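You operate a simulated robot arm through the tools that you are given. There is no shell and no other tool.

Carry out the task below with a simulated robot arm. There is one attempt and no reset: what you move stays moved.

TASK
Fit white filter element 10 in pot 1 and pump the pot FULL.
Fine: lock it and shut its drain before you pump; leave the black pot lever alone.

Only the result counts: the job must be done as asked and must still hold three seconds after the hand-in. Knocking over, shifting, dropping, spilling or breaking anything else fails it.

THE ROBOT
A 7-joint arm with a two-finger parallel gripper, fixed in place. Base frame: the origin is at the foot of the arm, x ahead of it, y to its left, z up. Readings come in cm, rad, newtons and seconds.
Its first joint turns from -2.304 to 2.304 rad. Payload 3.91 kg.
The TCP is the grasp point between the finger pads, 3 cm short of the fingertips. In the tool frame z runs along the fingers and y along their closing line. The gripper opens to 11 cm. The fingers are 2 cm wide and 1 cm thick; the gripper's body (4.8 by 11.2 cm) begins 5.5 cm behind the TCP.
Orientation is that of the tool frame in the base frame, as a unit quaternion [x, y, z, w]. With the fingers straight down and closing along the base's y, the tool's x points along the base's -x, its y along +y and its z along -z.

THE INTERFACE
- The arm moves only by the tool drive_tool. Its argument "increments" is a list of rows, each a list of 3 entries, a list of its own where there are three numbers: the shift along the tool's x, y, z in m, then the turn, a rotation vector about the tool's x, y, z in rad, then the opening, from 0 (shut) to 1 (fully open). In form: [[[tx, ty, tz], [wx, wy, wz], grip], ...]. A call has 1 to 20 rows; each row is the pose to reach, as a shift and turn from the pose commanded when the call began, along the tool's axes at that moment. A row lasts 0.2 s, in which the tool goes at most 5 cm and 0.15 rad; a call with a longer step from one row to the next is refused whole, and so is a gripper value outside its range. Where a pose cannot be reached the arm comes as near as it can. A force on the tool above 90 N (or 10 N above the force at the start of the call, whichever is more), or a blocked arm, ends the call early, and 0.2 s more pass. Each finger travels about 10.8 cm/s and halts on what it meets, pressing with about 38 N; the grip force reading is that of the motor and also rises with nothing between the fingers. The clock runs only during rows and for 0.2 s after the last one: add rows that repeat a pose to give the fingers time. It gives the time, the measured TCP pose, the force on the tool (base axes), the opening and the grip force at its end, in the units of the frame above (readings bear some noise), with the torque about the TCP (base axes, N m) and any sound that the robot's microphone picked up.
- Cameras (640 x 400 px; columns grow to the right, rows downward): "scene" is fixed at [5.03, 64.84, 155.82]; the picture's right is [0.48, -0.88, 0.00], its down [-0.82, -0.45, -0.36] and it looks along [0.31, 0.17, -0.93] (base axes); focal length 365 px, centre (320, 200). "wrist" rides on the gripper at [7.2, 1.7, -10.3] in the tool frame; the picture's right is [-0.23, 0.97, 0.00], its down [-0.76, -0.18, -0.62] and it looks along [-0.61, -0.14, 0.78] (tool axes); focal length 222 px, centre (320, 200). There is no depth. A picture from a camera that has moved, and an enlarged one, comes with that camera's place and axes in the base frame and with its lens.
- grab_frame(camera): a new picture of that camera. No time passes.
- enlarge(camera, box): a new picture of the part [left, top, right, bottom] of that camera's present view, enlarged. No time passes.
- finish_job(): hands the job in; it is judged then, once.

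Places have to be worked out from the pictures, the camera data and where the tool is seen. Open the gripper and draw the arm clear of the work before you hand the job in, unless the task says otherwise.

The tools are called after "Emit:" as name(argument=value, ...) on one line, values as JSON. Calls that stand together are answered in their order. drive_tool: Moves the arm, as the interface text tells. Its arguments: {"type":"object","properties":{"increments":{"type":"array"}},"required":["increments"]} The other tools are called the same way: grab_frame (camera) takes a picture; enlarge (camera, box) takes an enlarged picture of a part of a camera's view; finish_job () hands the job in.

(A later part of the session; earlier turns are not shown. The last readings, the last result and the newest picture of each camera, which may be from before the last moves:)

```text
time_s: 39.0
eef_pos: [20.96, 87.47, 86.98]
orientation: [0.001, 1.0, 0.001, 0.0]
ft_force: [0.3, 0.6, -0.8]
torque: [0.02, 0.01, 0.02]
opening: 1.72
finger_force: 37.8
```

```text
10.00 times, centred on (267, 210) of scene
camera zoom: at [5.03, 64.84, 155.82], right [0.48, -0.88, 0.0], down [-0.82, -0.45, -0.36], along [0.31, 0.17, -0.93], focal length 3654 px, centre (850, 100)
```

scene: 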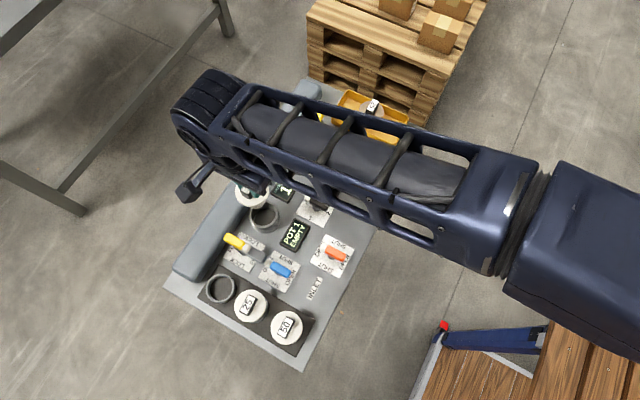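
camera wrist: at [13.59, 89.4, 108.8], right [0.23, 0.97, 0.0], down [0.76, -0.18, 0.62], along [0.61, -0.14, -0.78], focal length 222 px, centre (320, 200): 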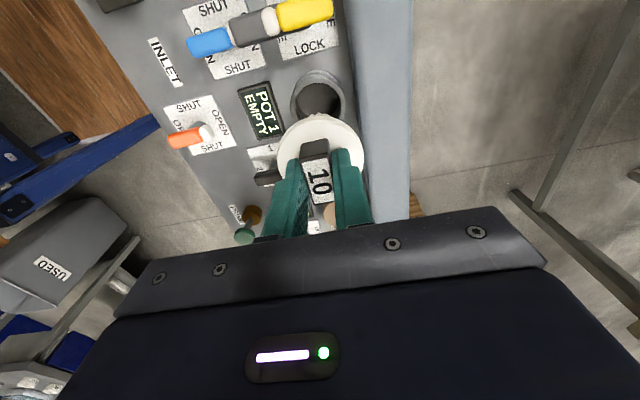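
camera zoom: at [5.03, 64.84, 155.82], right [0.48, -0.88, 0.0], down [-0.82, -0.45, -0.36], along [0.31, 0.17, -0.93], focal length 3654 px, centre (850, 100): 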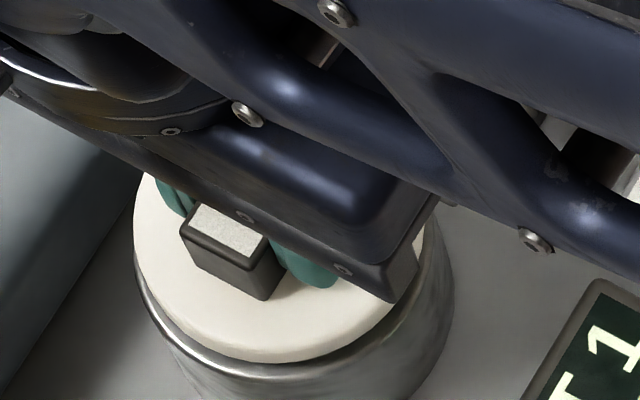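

Cap nearly on the rim, still no contact force. I go down in 2 mm steps.

Emit:
drive_tool(increments=[[[0, 0, 0.002], [0, 0, 0], 0], [[0, 0, 0.004], [0, 0, 0], 0]])

Emit:
drive_tool(increments=[[[0, 0, 0.002], [0, 0, 0], 0], [[0, 0, 0.004], [0, 0, 0], 0]])

Emit:
enlarge(camera="wrist", box=[250, 70, 390, 160])

Emit:
enlarge(camera="scene", box=[235, 190, 299, 230])

```text
time_s: 39.6
eef_pos: [20.97, 87.5, 86.5]
orientation: [0.0, 1.0, 0.001, 0.0]
ft_force: [-0.4, -0.2, -1.1]
torque: [0.0, 0.02, 0.0]
opening: 1.71
finger_force: 38.1
```

```text
time_s: 40.2
eef_pos: [21.07, 87.57, 86.3]
orientation: [0.001, 1.0, 0.002, -0.001]
ft_force: [-0.5, -2.3, 6.5]
torque: [-0.16, -0.18, -0.04]
opening: 1.72
finger_force: 37.9
```

```text
4.44 times, centred on (320, 115) of wrist
camera zoom: at [13.65, 89.14, 96.75], right [0.23, 0.97, 0.0], down [0.76, -0.18, 0.62], along [0.61, -0.14, -0.78], focal length 987 px, centre (320, 578)
```

zoom: 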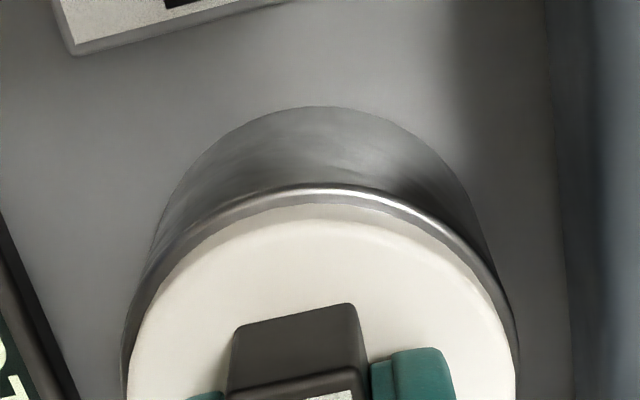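

```text
10.00 times, centred on (267, 210) of scene
camera zoom: at [5.03, 64.84, 155.82], right [0.48, -0.88, 0.0], down [-0.82, -0.45, -0.36], along [0.31, 0.17, -0.93], focal length 3654 px, centre (850, 100)
```

zoom: 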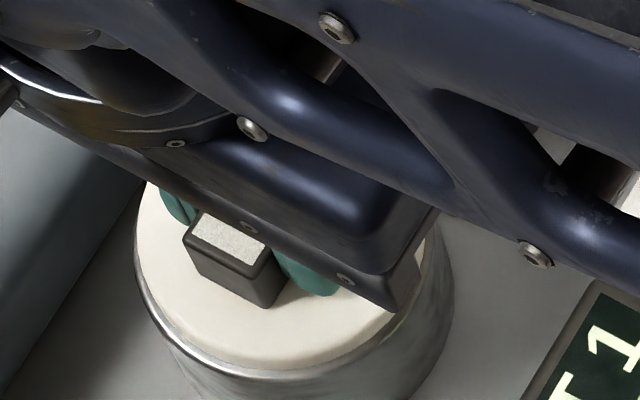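

Contact of 6.5 N shows the cap resting on the rim. I press 1 mm more to seat it, then open to release.

Emit:
drive_tool(increments=[[[0, 0, 0.001], [0, 0, 0], 0], [[0, 0, 0.001], [0, 0, 0], 0]])

Emit:
drive_tool(increments=[[[0, 0, -0.001], [0, 0, 0], 0.1], [[0, 0, -0.001], [0, 0, 0], 0.3], [[0, 0, -0.001], [0, 0, 0], 0.4], [[0, 0, -0.001], [0, 0, 0], 0.4]])

Emit:
enlarge(camera="wrist", box=[220, 80, 420, 230])

```text
time_s: 40.8
eef_pos: [21.05, 87.57, 86.39]
orientation: [0.0, 1.0, 0.002, 0.0]
ft_force: [-0.6, -5.5, 25.4]
torque: [-0.25, -0.26, -0.04]
opening: 1.71
finger_force: 37.8
```

```text
time_s: 41.8
eef_pos: [20.98, 87.51, 86.23]
orientation: [0.0, 1.0, 0.0, 0.001]
ft_force: [-1.8, 5.7, 17.2]
torque: [0.07, 0.09, -0.04]
opening: 4.11
finger_force: 0.0
```

```text
2.67 times, centred on (320, 155) of wrist
camera zoom: at [13.67, 89.12, 96.69], right [0.23, 0.97, 0.0], down [0.76, -0.18, 0.62], along [0.61, -0.14, -0.78], focal length 592 px, centre (320, 320)
```

zoom: 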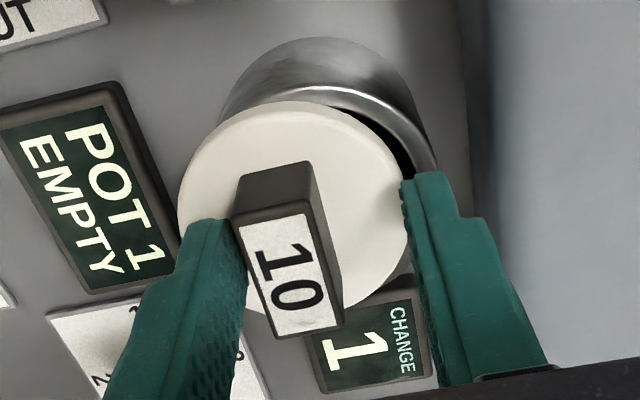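

On release the element shifted toward −y and something still presses up with 17 N. I raise the open gripper 1.5 cm to unload it and look.

Emit:
drive_tool(increments=[[[0, 0, -0.003], [0, 0, 0], 0.4], [[0, 0, -0.008], [0, 0, 0], 0.4], [[0, 0, -0.015], [0, 0, 0], 0.4], [[0, 0, -0.015], [0, 0, 0], 0.4]])

Emit:
enlarge(camera="wrist", box=[220, 80, 420, 230])

Emit:
enlarge(camera="scene", box=[235, 190, 299, 230])

```text
time_s: 42.8
eef_pos: [21.22, 87.5, 87.86]
orientation: [0.001, 1.0, 0.0, 0.0]
ft_force: [-0.5, 0.1, 0.9]
torque: [-0.01, 0.0, -0.02]
opening: 4.4
finger_force: 0.1
```

```text
2.67 times, centred on (320, 155) of wrist
camera zoom: at [13.79, 89.13, 98.13], right [0.23, 0.97, 0.0], down [0.76, -0.18, 0.62], along [0.61, -0.14, -0.78], focal length 592 px, centre (320, 320)
```

zoom: 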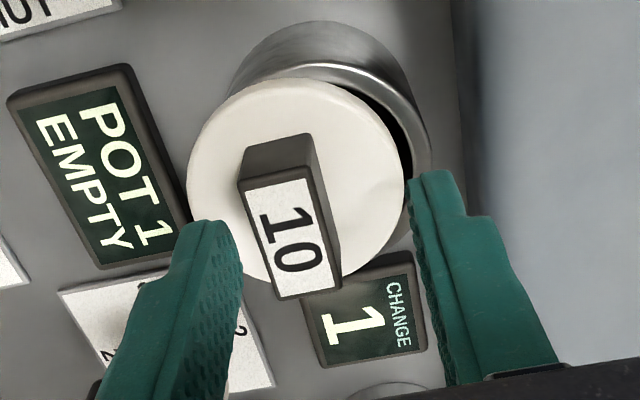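

```text
10.00 times, centred on (267, 210) of scene
camera zoom: at [5.03, 64.84, 155.82], right [0.48, -0.88, 0.0], down [-0.82, -0.45, -0.36], along [0.31, 0.17, -0.93], focal length 3654 px, centre (850, 100)
```

zoom: 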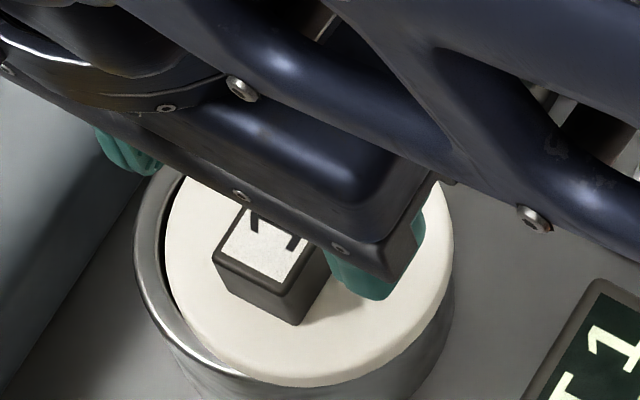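

The element is in the pot with its cap on the rim, but it slid about 0.9 cm toward −y when the tips dragged the cap. I move the open fingers to center on the block, with tips just above the cap, then close to regrip.

Emit:
drive_tool(increments=[[[0, -0.004, 0], [0, 0, 0], 0.4], [[0, -0.0085, 0], [0, 0, 0], 0.4], [[0, -0.0085, 0.005], [0, 0, 0], 0.4], [[0, -0.0085, 0.01], [0, 0, 0], 0.4], [[0, -0.0085, 0.012], [0, 0, 0], 0.4], [[0, -0.0085, 0.012], [0, 0, 0], 0.4]])

Emit:
enlarge(camera="wrist", box=[220, 80, 420, 230])

Emit:
enlarge(camera="scene", box=[235, 190, 299, 230])

```text
time_s: 44.2
eef_pos: [20.97, 86.62, 86.62]
orientation: [0.001, 1.0, 0.0, 0.0]
ft_force: [-0.4, 0.0, 0.8]
torque: [0.0, 0.01, 0.02]
opening: 4.4
finger_force: 0.0
```

```text
2.67 times, centred on (320, 155) of wrist
camera zoom: at [13.69, 88.25, 96.99], right [0.23, 0.97, 0.0], down [0.76, -0.18, 0.62], along [0.61, -0.14, -0.78], focal length 592 px, centre (320, 320)
```

zoom: 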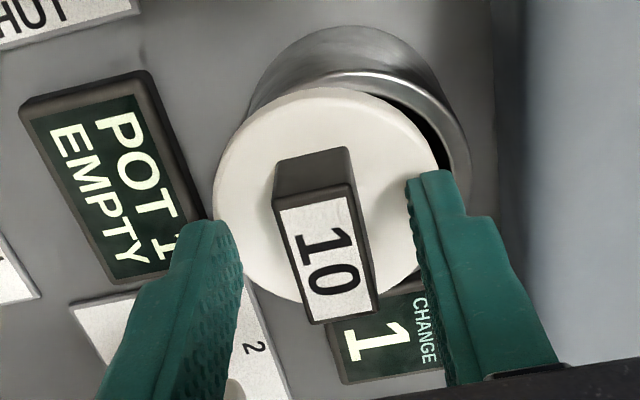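

```text
10.00 times, centred on (267, 210) of scene
camera zoom: at [5.03, 64.84, 155.82], right [0.48, -0.88, 0.0], down [-0.82, -0.45, -0.36], along [0.31, 0.17, -0.93], focal length 3654 px, centre (850, 100)
```

zoom: 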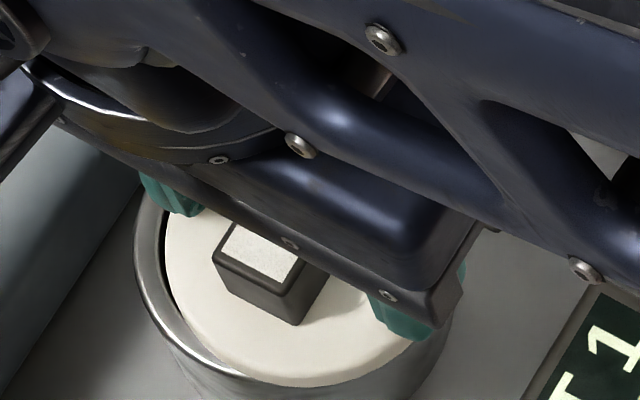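

Fingers straddle the block cleanly. I close, then slide the element +0.8 cm in y to the aligned position found before.

Emit:
drive_tool(increments=[[[0, 0, 0], [0, 0, 0], 0.3], [[0, 0, 0], [0, 0, 0], 0.1], [[0, 0, 0], [0, 0, 0], 0.0], [[0, 0, 0], [0, 0, 0], 0.0], [[0, 0, 0], [0, 0, 0], 0.0]])

Emit:
drive_tool(increments=[[[0, 0.002, 0], [0, 0, 0], 0], [[0, 0.004, 0], [0, 0, 0], 0], [[0, 0.006, 0], [0, 0, 0], 0], [[0, 0.008, 0], [0, 0, 0], 0], [[0, 0.008, 0], [0, 0, 0], 0]])

Emit:
enlarge(camera="wrist", box=[220, 80, 420, 230])

Emit:
enlarge(camera="scene", box=[235, 190, 299, 230])

```text
time_s: 45.4
eef_pos: [21.05, 86.71, 86.68]
orientation: [0.0, 1.0, 0.001, 0.0]
ft_force: [-1.4, 27.6, 4.0]
torque: [1.05, 0.05, 0.07]
opening: 1.7
finger_force: 38.2
```

```text
time_s: 46.6
eef_pos: [21.06, 87.37, 86.69]
orientation: [0.001, 1.0, -0.001, 0.0]
ft_force: [1.1, -1.3, 7.9]
torque: [-0.07, -0.03, -0.01]
opening: 1.68
finger_force: 38.1
```

```text
2.67 times, centred on (320, 155) of wrist
camera zoom: at [13.73, 89.09, 96.99], right [0.23, 0.97, 0.0], down [0.76, -0.18, 0.62], along [0.61, -0.14, -0.78], focal length 592 px, centre (320, 320)
```

zoom: 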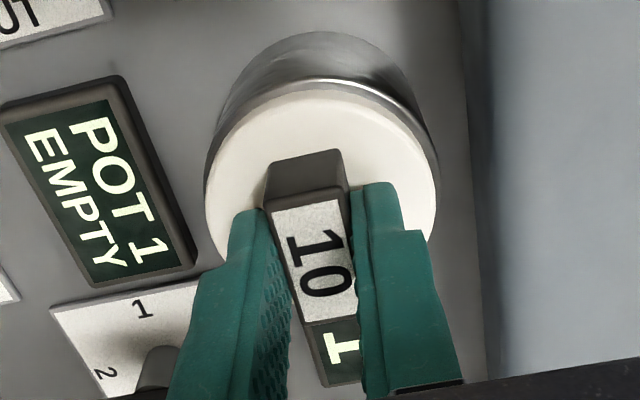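

```text
10.00 times, centred on (267, 210) of scene
camera zoom: at [5.03, 64.84, 155.82], right [0.48, -0.88, 0.0], down [-0.82, -0.45, -0.36], along [0.31, 0.17, -0.93], focal length 3654 px, centre (850, 100)
```

zoom: 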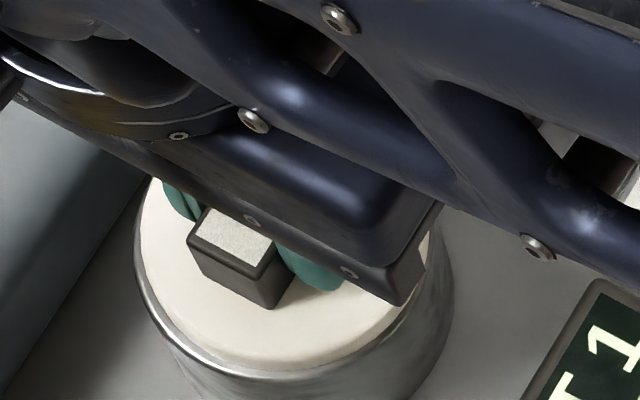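

Now the cap looks concentric with the rim in both views, with only about 8 N of vertical load left. I ease up 1 mm to unload, then open.

Emit:
drive_tool(increments=[[[0, 0, -0.0005], [0, 0, 0], 0], [[0, 0, -0.0005], [0, 0, 0], 0]])

Emit:
drive_tool(increments=[[[0, 0, 0], [0, 0, 0], 0.17], [[0, 0, 0], [0, 0, 0], 0.2], [[0, 0, 0], [0, 0, 0], 0.25], [[0, 0, 0], [0, 0, 0], 0.3]])

Emit:
enlarge(camera="wrist", box=[220, 80, 420, 230])

Emit:
enlarge(camera="scene", box=[235, 190, 299, 230])

```text
time_s: 47.2
eef_pos: [21.03, 87.46, 86.59]
orientation: [0.0, 1.0, -0.001, -0.001]
ft_force: [-0.8, 0.1, -0.1]
torque: [0.0, -0.02, -0.02]
opening: 1.71
finger_force: 38.0
```

```text
time_s: 48.2
eef_pos: [21.11, 87.48, 86.66]
orientation: [0.0, 1.0, 0.0, 0.0]
ft_force: [0.4, 0.1, 0.4]
torque: [0.0, 0.0, 0.0]
opening: 3.33
finger_force: 0.0
```

```text
2.67 times, centred on (320, 155) of wrist
camera zoom: at [13.67, 89.1, 97.05], right [0.23, 0.97, 0.0], down [0.76, -0.18, 0.62], along [0.61, -0.14, -0.78], focal length 592 px, centre (320, 320)
```

zoom: 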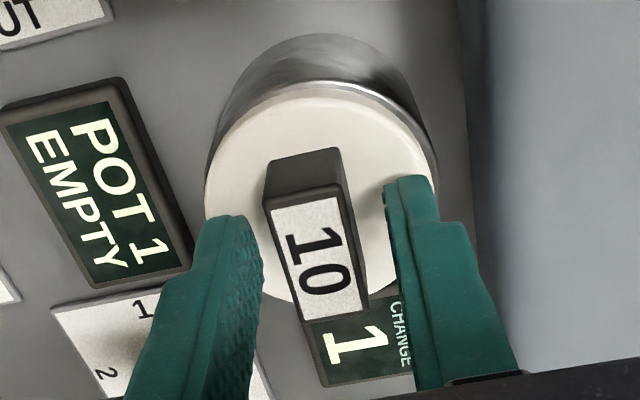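

```text
10.00 times, centred on (267, 210) of scene
camera zoom: at [5.03, 64.84, 155.82], right [0.48, -0.88, 0.0], down [-0.82, -0.45, -0.36], along [0.31, 0.17, -0.93], focal length 3654 px, centre (850, 100)
```

zoom: 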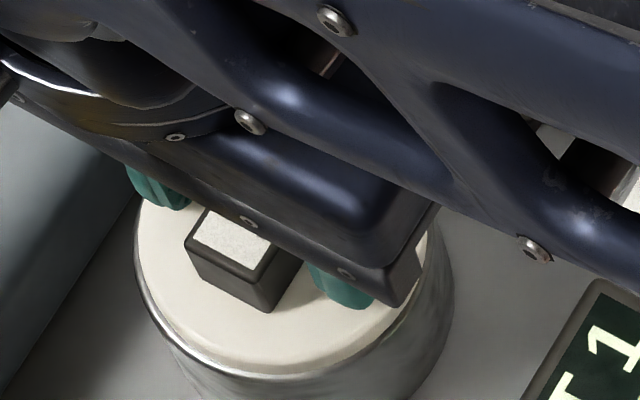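

Released cleanly with the cap concentric on pot 1. I raise straight up 9 cm and check the picture.

Emit:
drive_tool(increments=[[[0, 0, -0.005], [0, 0, 0], 0.3], [[0, 0, -0.015], [0, 0, 0], 0.3], [[0, 0, -0.03], [0, 0, 0], 0.3], [[0, 0, -0.05], [0, 0, 0], 0.3], [[0, 0, -0.07], [0, 0, 0], 0.3], [[0, 0, -0.085], [0, 0, 0], 0.3], [[0, 0, -0.09], [0, 0, 0], 0.3]])

Emit:
grab_frame(camera="wrist")

Emit:
enlarge(camera="wrist", box=[170, 0, 370, 130])

Emit:
enlarge(camera="scene", box=[220, 190, 310, 260])

```text
time_s: 49.8
eef_pos: [21.03, 87.55, 95.63]
orientation: [0.001, 1.0, -0.002, 0.0]
ft_force: [1.1, -0.5, 0.0]
torque: [0.02, 0.01, -0.01]
opening: 3.28
finger_force: 0.0
```

```text
taken
camera wrist: at [13.62, 89.17, 106.04], right [0.23, 0.97, 0.0], down [0.76, -0.18, 0.62], along [0.61, -0.14, -0.78], focal length 222 px, centre (320, 200)
```

wrist: 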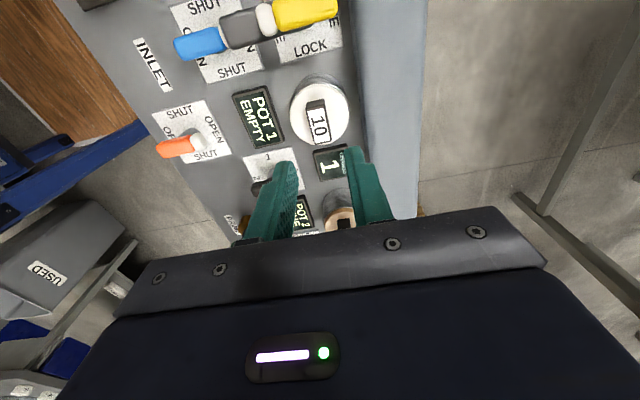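

```text
3.08 times, centred on (270, 65) of wrist
camera zoom: at [13.62, 89.17, 106.04], right [0.23, 0.97, 0.0], down [0.76, -0.18, 0.62], along [0.61, -0.14, -0.78], focal length 684 px, centre (474, 615)
```

zoom: 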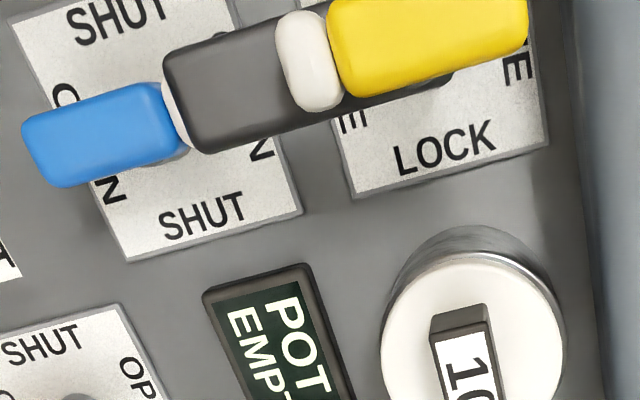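

```text
5.71 times, centred on (265, 225) of scene
camera zoom: at [5.03, 64.84, 155.82], right [0.48, -0.88, 0.0], down [-0.82, -0.45, -0.36], along [0.31, 0.17, -0.93], focal length 2088 px, centre (634, 57)
```

zoom: 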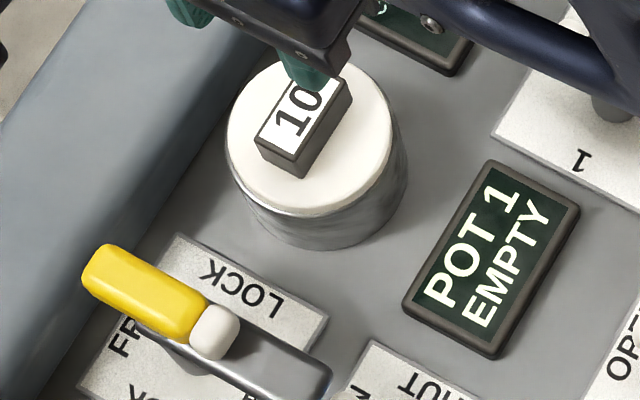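

Element 10 sits concentric on pot 1. Next is the lock: the yellow handle's pivot is near (12.5, 87.65), with its top near z=86. I move above it while turning +90° about the tool axis, so the fingers close along x with room to then turn −90°.

Emit:
drive_tool(increments=[[[0.007, 0.0, -0.002], [0, 0, 0.14], 0.35], [[0.014, 0.0, -0.004], [0, 0, 0.28], 0.35], [[0.021, 0.0, -0.006], [0, 0, 0.42], 0.35], [[0.028, 0.0, -0.008], [0, 0, 0.56], 0.35], [[0.035, 0.0, -0.01], [0, 0, 0.7], 0.35], [[0.042, 0.001, -0.012], [0, 0, 0.84], 0.35], [[0.05, 0.001, -0.014], [0, 0, 0.98], 0.35], [[0.058, 0.001, -0.015], [0, 0, 1.12], 0.35], [[0.066, 0.001, -0.015], [0, 0, 1.26], 0.35], [[0.074, 0.001, -0.015], [0, 0, 1.4], 0.35], [[0.081, 0.001, -0.015], [0, 0, 1.5], 0.35], [[0.085, 0.001, -0.015], [0, 0, 1.5708], 0.35], [[0.085, 0.001, -0.015], [0, 0, 1.5708], 0.35]])

Emit:
grab_frame(camera="wrist")

Emit:
grab_frame(camera="scene")

```text
time_s: 52.6
eef_pos: [12.54, 87.51, 97.09]
orientation: [0.708, 0.706, 0.0, -0.001]
ft_force: [-0.1, 0.8, -0.8]
torque: [0.0, -0.02, 0.02]
opening: 3.85
finger_force: 0.0
```

```text
taken
camera wrist: at [14.11, 94.77, 107.45], right [0.97, -0.23, 0.0], down [-0.18, -0.76, 0.62], along [-0.14, -0.61, -0.78], focal length 222 px, centre (320, 200)
```

wrist: 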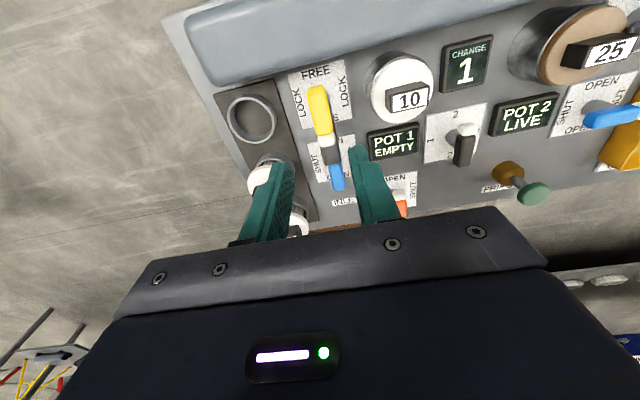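

```text
taken
```

scene: 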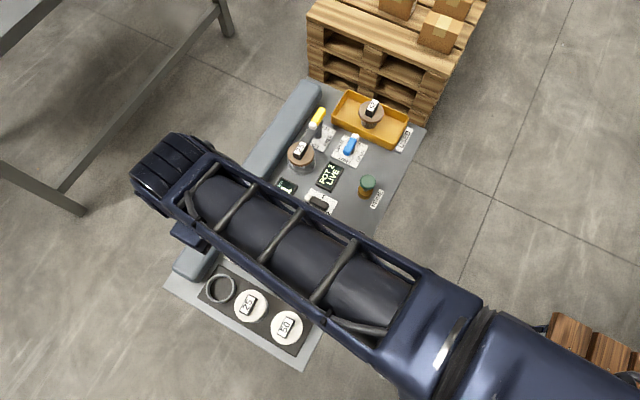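

Emit:
enlarge(camera="wrist", box=[260, 50, 460, 210])

```text
2.50 times, centred on (360, 130) of wrist
camera zoom: at [14.11, 94.77, 107.45], right [0.97, -0.23, 0.0], down [-0.18, -0.76, 0.62], along [-0.14, -0.61, -0.78], focal length 555 px, centre (220, 375)
```

zoom: 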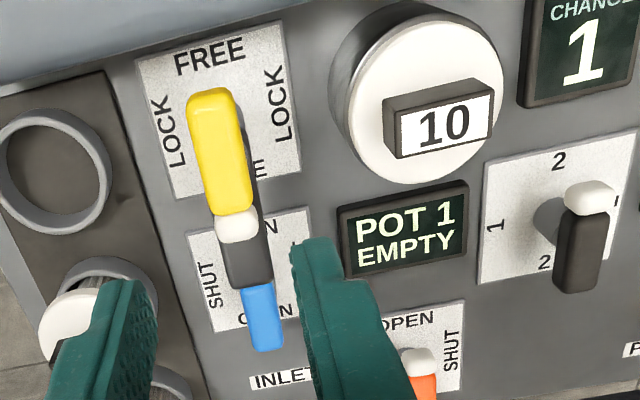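

The fingers straddle the handle line, whose center is at about (12.6, 87.75, 86). I correct by (+0.15, +0.25) cm, descend to z≈88.5 and check.

Emit:
drive_tool(increments=[[[0.0025, 0.0015, 0.015], [0, 0, 0], 0.4], [[0.0025, 0.0015, 0.035], [0, 0, 0], 0.4], [[0.0025, 0.0015, 0.055], [0, 0, 0], 0.4], [[0.0025, 0.0015, 0.072], [0, 0, 0], 0.4], [[0.0025, 0.0015, 0.08], [0, 0, 0], 0.4], [[0.0025, 0.0015, 0.08], [0, 0, 0], 0.4]])

Emit:
enlarge(camera="wrist", box=[220, 70, 420, 230])

```text
time_s: 54.0
eef_pos: [12.73, 87.77, 89.23]
orientation: [0.708, 0.706, 0.0, 0.0]
ft_force: [-0.2, 0.1, -0.1]
torque: [-0.01, 0.01, -0.05]
opening: 4.39
finger_force: 0.0
```

```text
2.50 times, centred on (320, 150) of wrist
camera zoom: at [14.32, 94.93, 99.5], right [0.97, -0.23, 0.0], down [-0.18, -0.76, 0.62], along [-0.14, -0.61, -0.78], focal length 555 px, centre (320, 325)
```

zoom: 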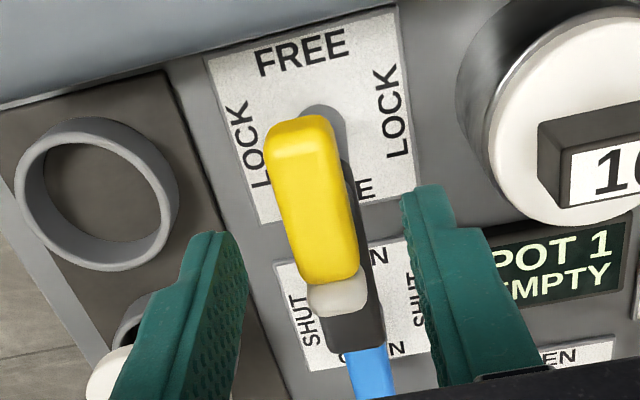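

Handle centered between the fingers. I descend 1.8 cm and close on it.

Emit:
drive_tool(increments=[[[0, 0, 0.006], [0, 0, 0], 0.4], [[0, 0, 0.012], [0, 0, 0], 0.4], [[0, 0, 0.018], [0, 0, 0], 0.4], [[0, 0, 0.018], [0, 0, 0], 0.4], [[0, 0, 0.018], [0, 0, 0], 0.2], [[0, 0, 0.018], [0, 0, 0], 0.0], [[0, 0, 0.018], [0, 0, 0], 0.0], [[0, 0, 0.018], [0, 0, 0], 0.0]])

Emit:
enlarge(camera="wrist", box=[220, 70, 420, 230])

```text
time_s: 55.8
eef_pos: [12.61, 87.73, 87.24]
orientation: [0.708, 0.706, 0.0, 0.0]
ft_force: [3.1, 0.5, -0.4]
torque: [0.14, -0.08, 0.01]
opening: 2.15
finger_force: 44.8
```

```text
2.50 times, centred on (320, 150) of wrist
camera zoom: at [14.33, 94.99, 97.7], right [0.97, -0.23, 0.0], down [-0.18, -0.76, 0.62], along [-0.14, -0.61, -0.78], focal length 555 px, centre (320, 325)
```

zoom: 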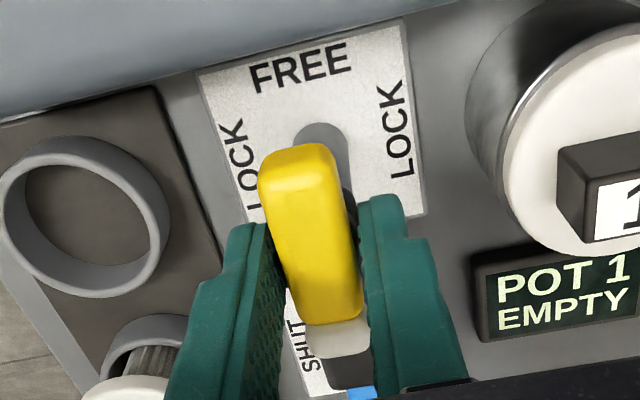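

The handle is gripped (2.15 cm). I start turning about the vertical, CCW from above, so the latch bar swings toward pot 1 — first a small 0.3 rad to test.

Emit:
drive_tool(increments=[[[0, 0, 0], [0, 0, -0.1], 0], [[0, 0, 0], [0, 0, -0.2], 0], [[0, 0, 0], [0, 0, -0.3], 0]])

Emit:
enlarge(camera="wrist", box=[220, 70, 420, 230])

```text
time_s: 56.6
eef_pos: [12.69, 87.87, 87.28]
orientation: [0.593, 0.805, 0.001, 0.0]
ft_force: [6.3, 0.6, 2.9]
torque: [-0.84, -0.31, 0.03]
opening: 2.21
finger_force: 44.9
```

```text
2.50 times, centred on (320, 150) of wrist
camera zoom: at [12.12, 95.16, 97.71], right [1.0, 0.07, 0.0], down [0.06, -0.78, 0.62], along [0.04, -0.62, -0.78], focal length 555 px, centre (320, 325)
```

zoom: 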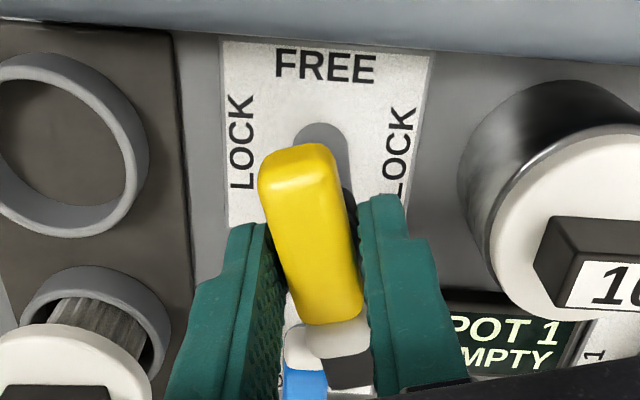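

The lever turns with the gripper at low torque. I continue the remaining 1.27 rad.

Emit:
drive_tool(increments=[[[0, 0, 0], [0, 0, -0.13], 0], [[0, 0, 0], [0, 0, -0.26], 0], [[0, 0, 0], [0, 0, -0.39], 0], [[0, 0, 0], [0, 0, -0.52], 0], [[0, 0, 0], [0, 0, -0.65], 0], [[0, 0, 0], [0, 0, -0.78], 0], [[0, 0, 0], [0, 0, -0.91], 0], [[0, 0, 0], [0, 0, -1.04], 0], [[0, 0, 0], [0, 0, -1.16], 0], [[0, 0, 0], [0, 0, -1.22], 0], [[0, 0, 0], [0, 0, -1.2708], 0], [[0, 0, 0], [0, 0, -1.2708], 0]])

Emit:
grab_frame(camera="wrist")

Emit:
enlarge(camera="wrist", box=[220, 70, 420, 230])

```text
time_s: 59.2
eef_pos: [12.79, 87.78, 87.39]
orientation: [0.0, 1.0, 0.0, 0.0]
ft_force: [13.7, -5.1, 2.7]
torque: [-0.24, -0.43, 0.02]
opening: 2.16
finger_force: 45.2
```

```text
taken
camera wrist: at [5.39, 89.46, 97.7], right [0.23, 0.97, 0.0], down [0.76, -0.18, 0.62], along [0.61, -0.14, -0.78], focal length 222 px, centre (320, 200)
```

wrist: 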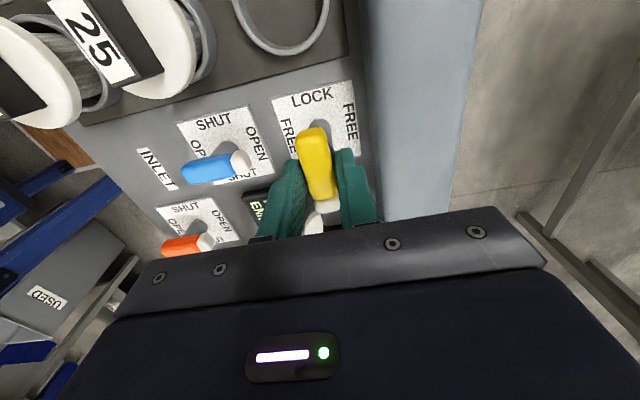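

```text
2.50 times, centred on (320, 150) of wrist
camera zoom: at [5.39, 89.46, 97.7], right [0.23, 0.97, 0.0], down [0.76, -0.18, 0.62], along [0.61, -0.14, -0.78], focal length 555 px, centre (320, 325)
```

zoom: 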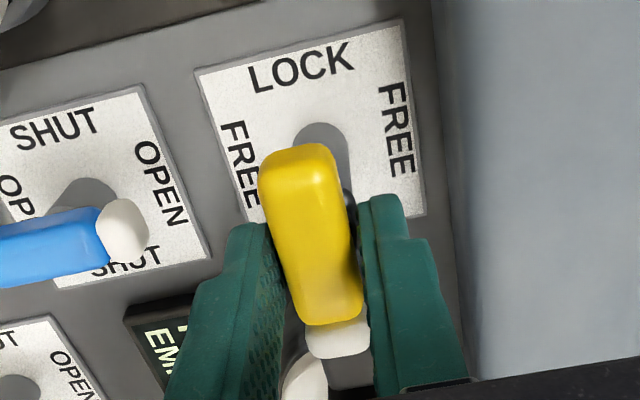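

The handle is now along the LOCK axis with the bar toward pot 1. I open and raise 8 cm to inspect.

Emit:
drive_tool(increments=[[[0, 0, 0], [0, 0, 0], 0.2], [[0, 0, 0], [0, 0, 0], 0.35], [[0, 0, 0], [0, 0, 0], 0.4], [[0, 0, -0.01], [0, 0, 0], 0.4], [[0, 0, -0.03], [0, 0, 0], 0.4], [[0, 0, -0.055], [0, 0, 0], 0.4], [[0, 0, -0.08], [0, 0, 0], 0.4], [[0, 0, -0.08], [0, 0, 0], 0.4]])

Emit:
grab_frame(camera="wrist")

Emit:
enlarge(camera="wrist", box=[220, 70, 420, 230])

Emit:
grab_frame(camera="scene")

```text
time_s: 61.0
eef_pos: [12.69, 87.86, 95.36]
orientation: [-0.001, 1.0, 0.0, 0.0]
ft_force: [0.5, -0.4, 1.5]
torque: [0.01, 0.0, 0.01]
opening: 4.4
finger_force: 0.1
```

```text
taken
camera wrist: at [5.29, 89.56, 105.93], right [0.23, 0.97, 0.0], down [0.76, -0.18, 0.62], along [0.61, -0.14, -0.78], focal length 222 px, centre (320, 200)
```

wrist: 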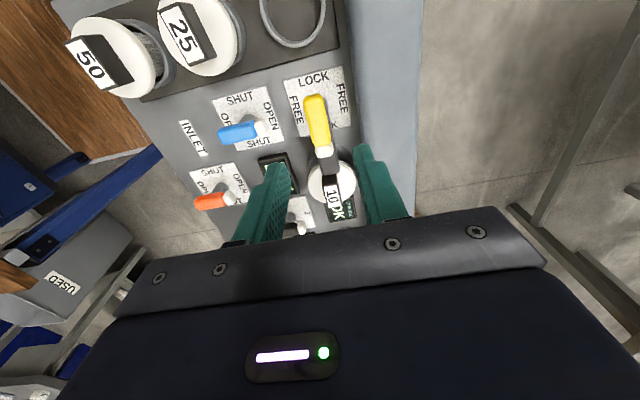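

```text
2.50 times, centred on (320, 150) of wrist
camera zoom: at [5.29, 89.56, 105.93], right [0.23, 0.97, 0.0], down [0.76, -0.18, 0.62], along [0.61, -0.14, -0.78], focal length 555 px, centre (320, 325)
```

zoom: 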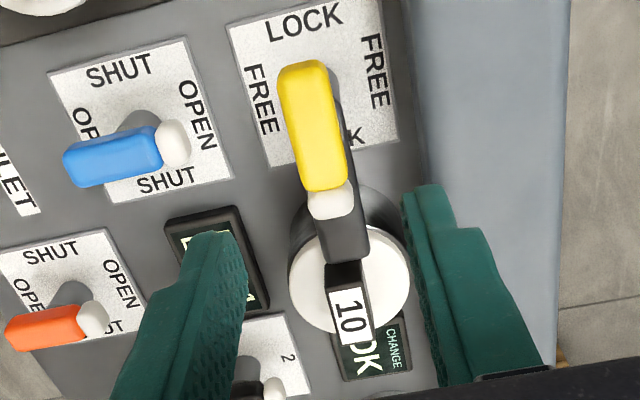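

```text
taken
```

scene: 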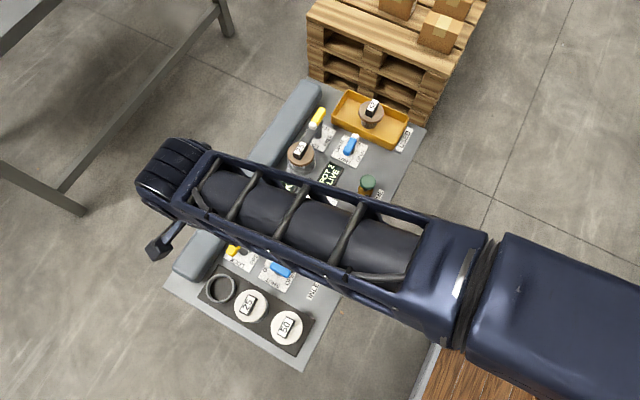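

The small display now reads OK, and the lock bar lies over the cap along LOCK. Next is the blue drain lever, with its pivot near (12.5, 78.8). I move above it and turn −90° so the fingers close along x.

Emit:
drive_tool(increments=[[[0.0, -0.008, 0.0], [0, 0, -0.14], 0.4], [[0.0, -0.016, 0.0], [0, 0, -0.28], 0.4], [[0.0, -0.024, 0.0], [0, 0, -0.42], 0.4], [[0.0, -0.032, 0.0], [0, 0, -0.56], 0.4], [[0.001, -0.04, 0.0], [0, 0, -0.7], 0.4], [[0.001, -0.048, 0.0], [0, 0, -0.84], 0.4], [[0.001, -0.056, 0.0], [0, 0, -0.98], 0.4], [[0.001, -0.064, 0.0], [0, 0, -1.12], 0.4], [[0.002, -0.072, 0.0], [0, 0, -1.26], 0.4], [[0.002, -0.08, 0.0], [0, 0, -1.4], 0.4], [[0.002, -0.087, 0.002], [0, 0, -1.5], 0.4], [[0.002, -0.0905, 0.004], [0, 0, -1.5708], 0.4], [[0.002, -0.0905, 0.004], [0, 0, -1.5708], 0.4]])

Emit:
grab_frame(camera="wrist")

Emit:
enlarge(camera="wrist", box=[220, 60, 420, 220])

```text
time_s: 63.8
eef_pos: [12.48, 78.77, 94.93]
orientation: [0.707, -0.707, 0.0, 0.0]
ft_force: [0.8, -0.2, 0.8]
torque: [-0.03, 0.01, 0.0]
opening: 4.41
finger_force: 0.2
```

```text
taken
camera wrist: at [10.7, 71.45, 105.34], right [-0.97, 0.23, 0.0], down [0.18, 0.76, 0.62], along [0.14, 0.61, -0.78], focal length 222 px, centre (320, 200)
```

wrist: 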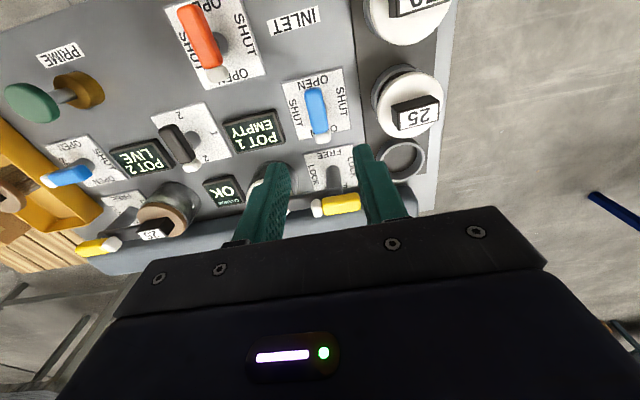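

```text
2.50 times, centred on (320, 140) of wrist
camera zoom: at [10.7, 71.45, 105.34], right [-0.97, 0.23, 0.0], down [0.18, 0.76, 0.62], along [0.14, 0.61, -0.78], focal length 555 px, centre (320, 350)
```

zoom: 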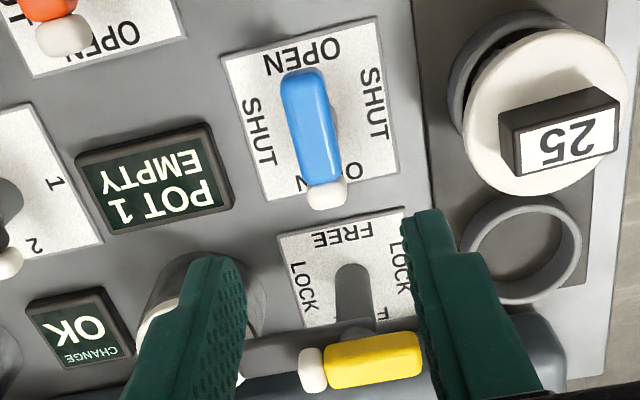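

The blue handle's pivot works out at about (12.6, 78.65), with the handle near z≈82 and the white tip toward +y. I correct by 0.2 cm and descend to z≈86 to verify.

Emit:
drive_tool(increments=[[[0.001, -0.002, 0.015], [0, 0, 0], 0.4], [[0.001, -0.002, 0.035], [0, 0, 0], 0.4], [[0.001, -0.002, 0.055], [0, 0, 0], 0.4], [[0.001, -0.002, 0.075], [0, 0, 0], 0.4], [[0.001, -0.002, 0.087], [0, 0, 0], 0.4], [[0.001, -0.002, 0.087], [0, 0, 0], 0.4]])

Emit:
enlarge(camera="wrist", box=[220, 70, 420, 230])

```text
time_s: 65.2
eef_pos: [12.61, 78.66, 86.14]
orientation: [-0.707, 0.707, 0.0, 0.0]
ft_force: [-0.4, -0.6, 1.4]
torque: [-0.04, 0.02, 0.03]
opening: 4.39
finger_force: 0.1
```

```text
2.50 times, centred on (320, 150) of wrist
camera zoom: at [10.9, 71.36, 96.64], right [-0.97, 0.23, 0.0], down [0.18, 0.76, 0.62], along [0.14, 0.61, -0.78], focal length 555 px, centre (320, 325)
```

zoom: 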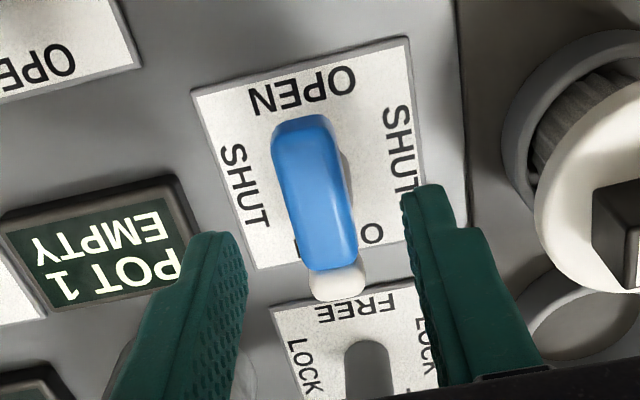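

Well centered. I descend 2.4 cm and close on the blue handle.

Emit:
drive_tool(increments=[[[0, 0, 0.008], [0, 0, 0], 0.4], [[0, 0, 0.016], [0, 0, 0], 0.4], [[0, 0, 0.022], [0, 0, 0], 0.4], [[0, 0, 0.024], [0, 0, 0], 0.4], [[0, 0, 0.024], [0, 0, 0], 0.2], [[0, 0, 0.024], [0, 0, 0], 0.0], [[0, 0, 0.024], [0, 0, 0], 0.0], [[0, 0, 0.024], [0, 0, 0], 0.0]])

Emit:
enlarge(camera="wrist", box=[220, 70, 420, 230])

```text
time_s: 67.0
eef_pos: [12.7, 78.71, 83.89]
orientation: [-0.706, 0.708, 0.0, 0.0]
ft_force: [5.9, 0.7, -0.6]
torque: [0.35, -0.13, 0.02]
opening: 1.79
finger_force: 45.1
```

```text
2.50 times, centred on (320, 150) of wrist
camera zoom: at [10.93, 71.37, 94.2], right [-0.97, 0.23, 0.0], down [0.18, 0.76, 0.62], along [0.14, 0.61, -0.78], focal length 555 px, centre (320, 325)
```

zoom: 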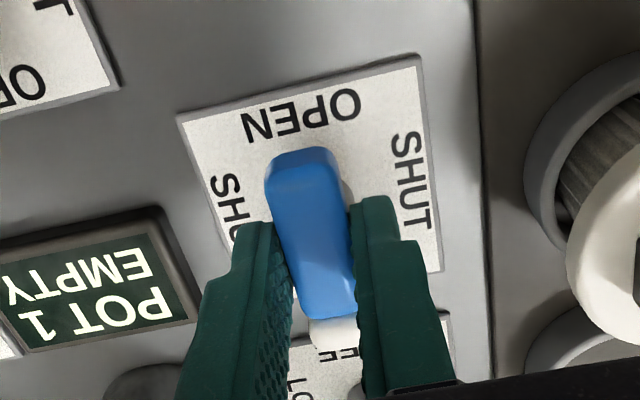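

Gripped. I test a small +0.2 rad turn (CW from above, white tip toward +x like the shut drain on pot 2) and check resistance.

Emit:
drive_tool(increments=[[[0, 0, 0], [0, 0, 0.07], 0], [[0, 0, 0], [0, 0, 0.14], 0], [[0, 0, 0], [0, 0, 0.2], 0]])

Emit:
enlarge(camera="wrist", box=[220, 70, 420, 230])

```text
time_s: 67.8
eef_pos: [12.69, 78.74, 83.8]
orientation: [-0.632, 0.775, 0.0, 0.0]
ft_force: [2.7, -0.4, -1.8]
torque: [1.3, -0.33, -0.09]
opening: 1.79
finger_force: 44.9
```

```text
2.50 times, centred on (320, 150) of wrist
camera zoom: at [9.46, 71.87, 94.2], right [-0.91, 0.42, 0.0], down [0.33, 0.71, 0.62], along [0.26, 0.57, -0.78], focal length 555 px, centre (320, 325)
```

zoom: 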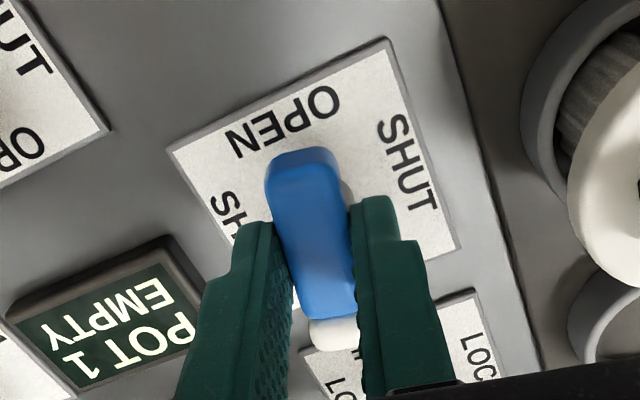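

It turns freely. I continue the remaining 1.37 rad.

Emit:
drive_tool(increments=[[[0, 0, 0], [0, 0, 0.13], 0], [[0, 0, 0], [0, 0, 0.26], 0], [[0, 0, 0], [0, 0, 0.39], 0], [[0, 0, 0], [0, 0, 0.52], 0], [[0, 0, 0], [0, 0, 0.65], 0], [[0, 0, 0], [0, 0, 0.78], 0], [[0, 0, 0], [0, 0, 0.91], 0], [[0, 0, 0], [0, 0, 1.04], 0], [[0, 0, 0], [0, 0, 1.17], 0], [[0, 0, 0], [0, 0, 1.28], 0], [[0, 0, 0], [0, 0, 1.34], 0], [[0, 0, 0], [0, 0, 1.3708], 0], [[0, 0, 0], [0, 0, 1.3708], 0]])

Emit:
grab_frame(camera="wrist")

Emit:
enlarge(camera="wrist", box=[220, 70, 420, 230])

```text
time_s: 70.6
eef_pos: [12.55, 78.98, 83.81]
orientation: [0.001, 1.0, 0.003, 0.0]
ft_force: [-31.2, 65.8, -0.4]
torque: [1.13, 0.58, 0.15]
opening: 1.78
finger_force: 45.6
```

```text
taken
camera wrist: at [5.19, 80.59, 94.22], right [0.23, 0.97, 0.0], down [0.76, -0.18, 0.62], along [0.61, -0.14, -0.78], focal length 222 px, centre (320, 200)
```

wrist: 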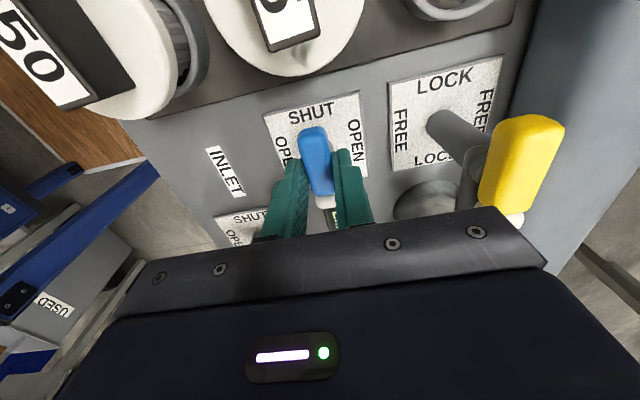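

```text
2.50 times, centred on (320, 150) of wrist
camera zoom: at [5.19, 80.59, 94.22], right [0.23, 0.97, 0.0], down [0.76, -0.18, 0.62], along [0.61, -0.14, -0.78], focal length 555 px, centre (320, 325)
```

zoom: 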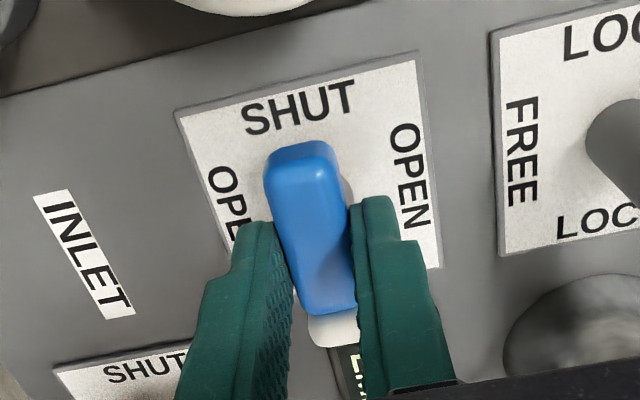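

The lever is along SHUT. A 66 N side force indicates my TCP is a few mm off the pivot in y, so I release by opening, then raise and inspect.

Emit:
drive_tool(increments=[[[0, 0.002, 0], [0, 0, 0], 0.1], [[0, 0.003, 0], [0, 0, 0], 0.25], [[0, 0.003, 0], [0, 0, 0], 0.4], [[0, 0.003, -0.01], [0, 0, 0], 0.4], [[0, 0.003, -0.03], [0, 0, 0], 0.4], [[0, 0.003, -0.055], [0, 0, 0], 0.4], [[0, 0.003, -0.08], [0, 0, 0], 0.4], [[0, 0.003, -0.1], [0, 0, 0], 0.4], [[0, 0.003, -0.1], [0, 0, 0], 0.4]])

Emit:
grab_frame(camera="wrist")

Emit:
enlarge(camera="wrist", box=[220, 60, 420, 220])

```text
time_s: 72.6
eef_pos: [12.8, 78.96, 93.77]
orientation: [0.0, 1.0, 0.001, 0.0]
ft_force: [-1.1, 0.1, -0.2]
torque: [-0.01, 0.0, 0.02]
opening: 4.42
finger_force: 0.2
```

```text
taken
camera wrist: at [5.45, 80.63, 104.19], right [0.23, 0.97, 0.0], down [0.76, -0.18, 0.62], along [0.61, -0.14, -0.78], focal length 222 px, centre (320, 200)
```

wrist: 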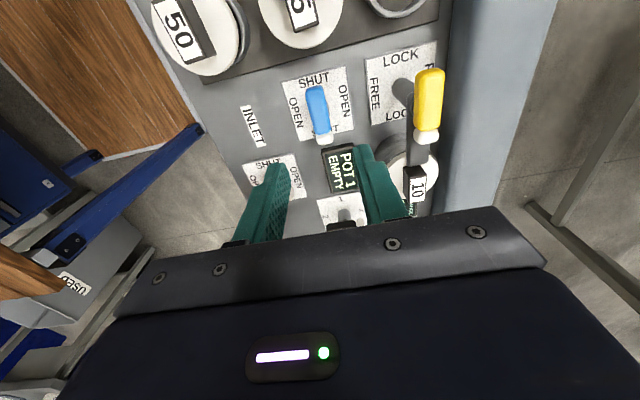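

```text
2.50 times, centred on (320, 140) of wrist
camera zoom: at [5.45, 80.63, 104.19], right [0.23, 0.97, 0.0], down [0.76, -0.18, 0.62], along [0.61, -0.14, -0.78], focal length 555 px, centre (320, 350)
```

zoom: 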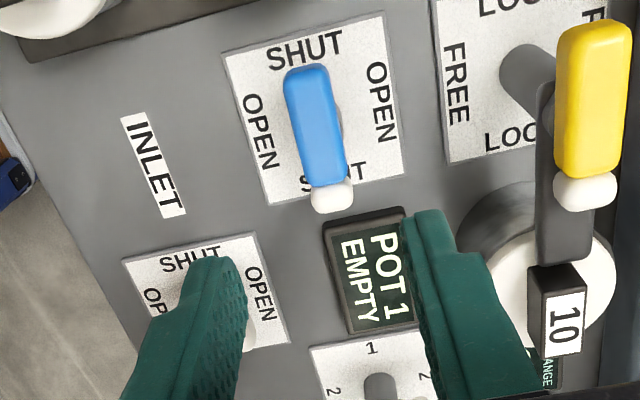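

The drain is on SHUT and the lock is on LOCK. Now for the pump: the green PRIME knob is near (36.7, 71). I close the fingers and move above it for a look.

Emit:
drive_tool(increments=[[[-0.01, -0.003, -0.01], [0, 0, 0], 0.3], [[-0.03, -0.01, -0.02], [0, 0, 0], 0.2], [[-0.05, -0.017, -0.03], [0, 0, 0], 0.1], [[-0.07, -0.023, -0.04], [0, 0, 0], 0], [[-0.09, -0.03, -0.05], [0, 0, 0], 0], [[-0.11, -0.037, -0.06], [0, 0, 0], 0], [[-0.13, -0.044, -0.06], [0, 0, 0], 0], [[-0.15, -0.05, -0.06], [0, 0, 0], 0], [[-0.17, -0.057, -0.06], [0, 0, 0], 0], [[-0.19, -0.064, -0.06], [0, 0, 0], 0], [[-0.205, -0.07, -0.06], [0, 0, 0], 0], [[-0.205, -0.07, -0.06], [0, 0, 0], 0]])

Emit:
grab_frame(camera="wrist")

Emit:
enlarge(camera="wrist", box=[220, 60, 420, 220])

Emit:
grab_frame(camera="scene")

```text
time_s: 75.2
eef_pos: [33.33, 72.1, 99.8]
orientation: [0.0, 1.0, 0.001, 0.0]
ft_force: [-0.8, -0.1, 0.1]
torque: [0.03, -0.01, -0.01]
opening: 0.02
finger_force: 37.5
```

```text
taken
camera wrist: at [25.91, 73.73, 110.23], right [0.23, 0.97, 0.0], down [0.76, -0.18, 0.62], along [0.61, -0.14, -0.78], focal length 222 px, centre (320, 200)
```

wrist: 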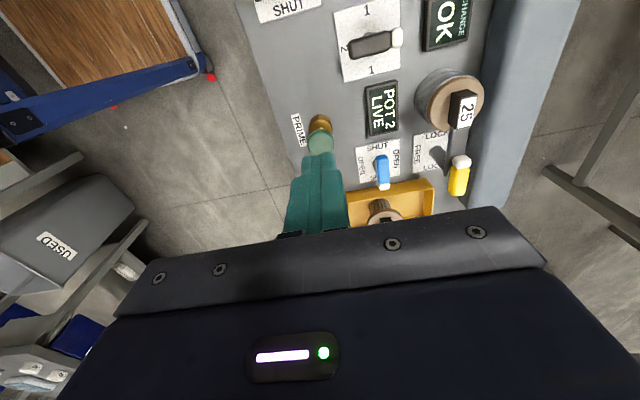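

```text
2.50 times, centred on (320, 140) of wrist
camera zoom: at [25.91, 73.73, 110.23], right [0.23, 0.97, 0.0], down [0.76, -0.18, 0.62], along [0.61, -0.14, -0.78], focal length 555 px, centre (320, 350)
```

zoom: 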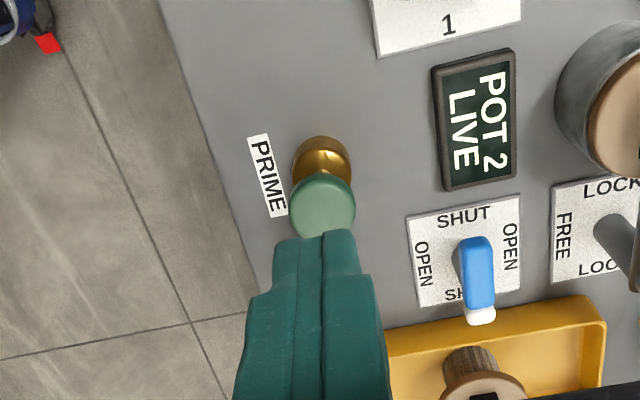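

```text
taken
```

scene: 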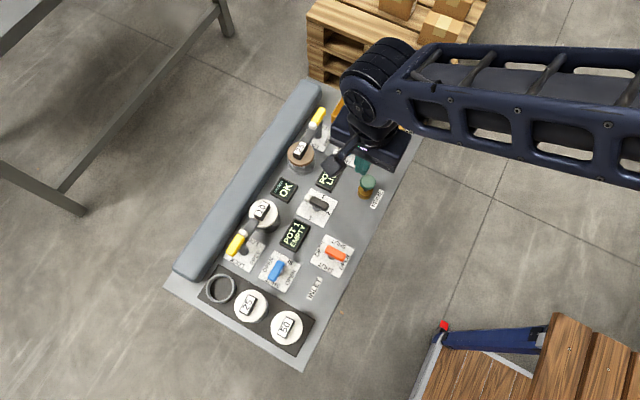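

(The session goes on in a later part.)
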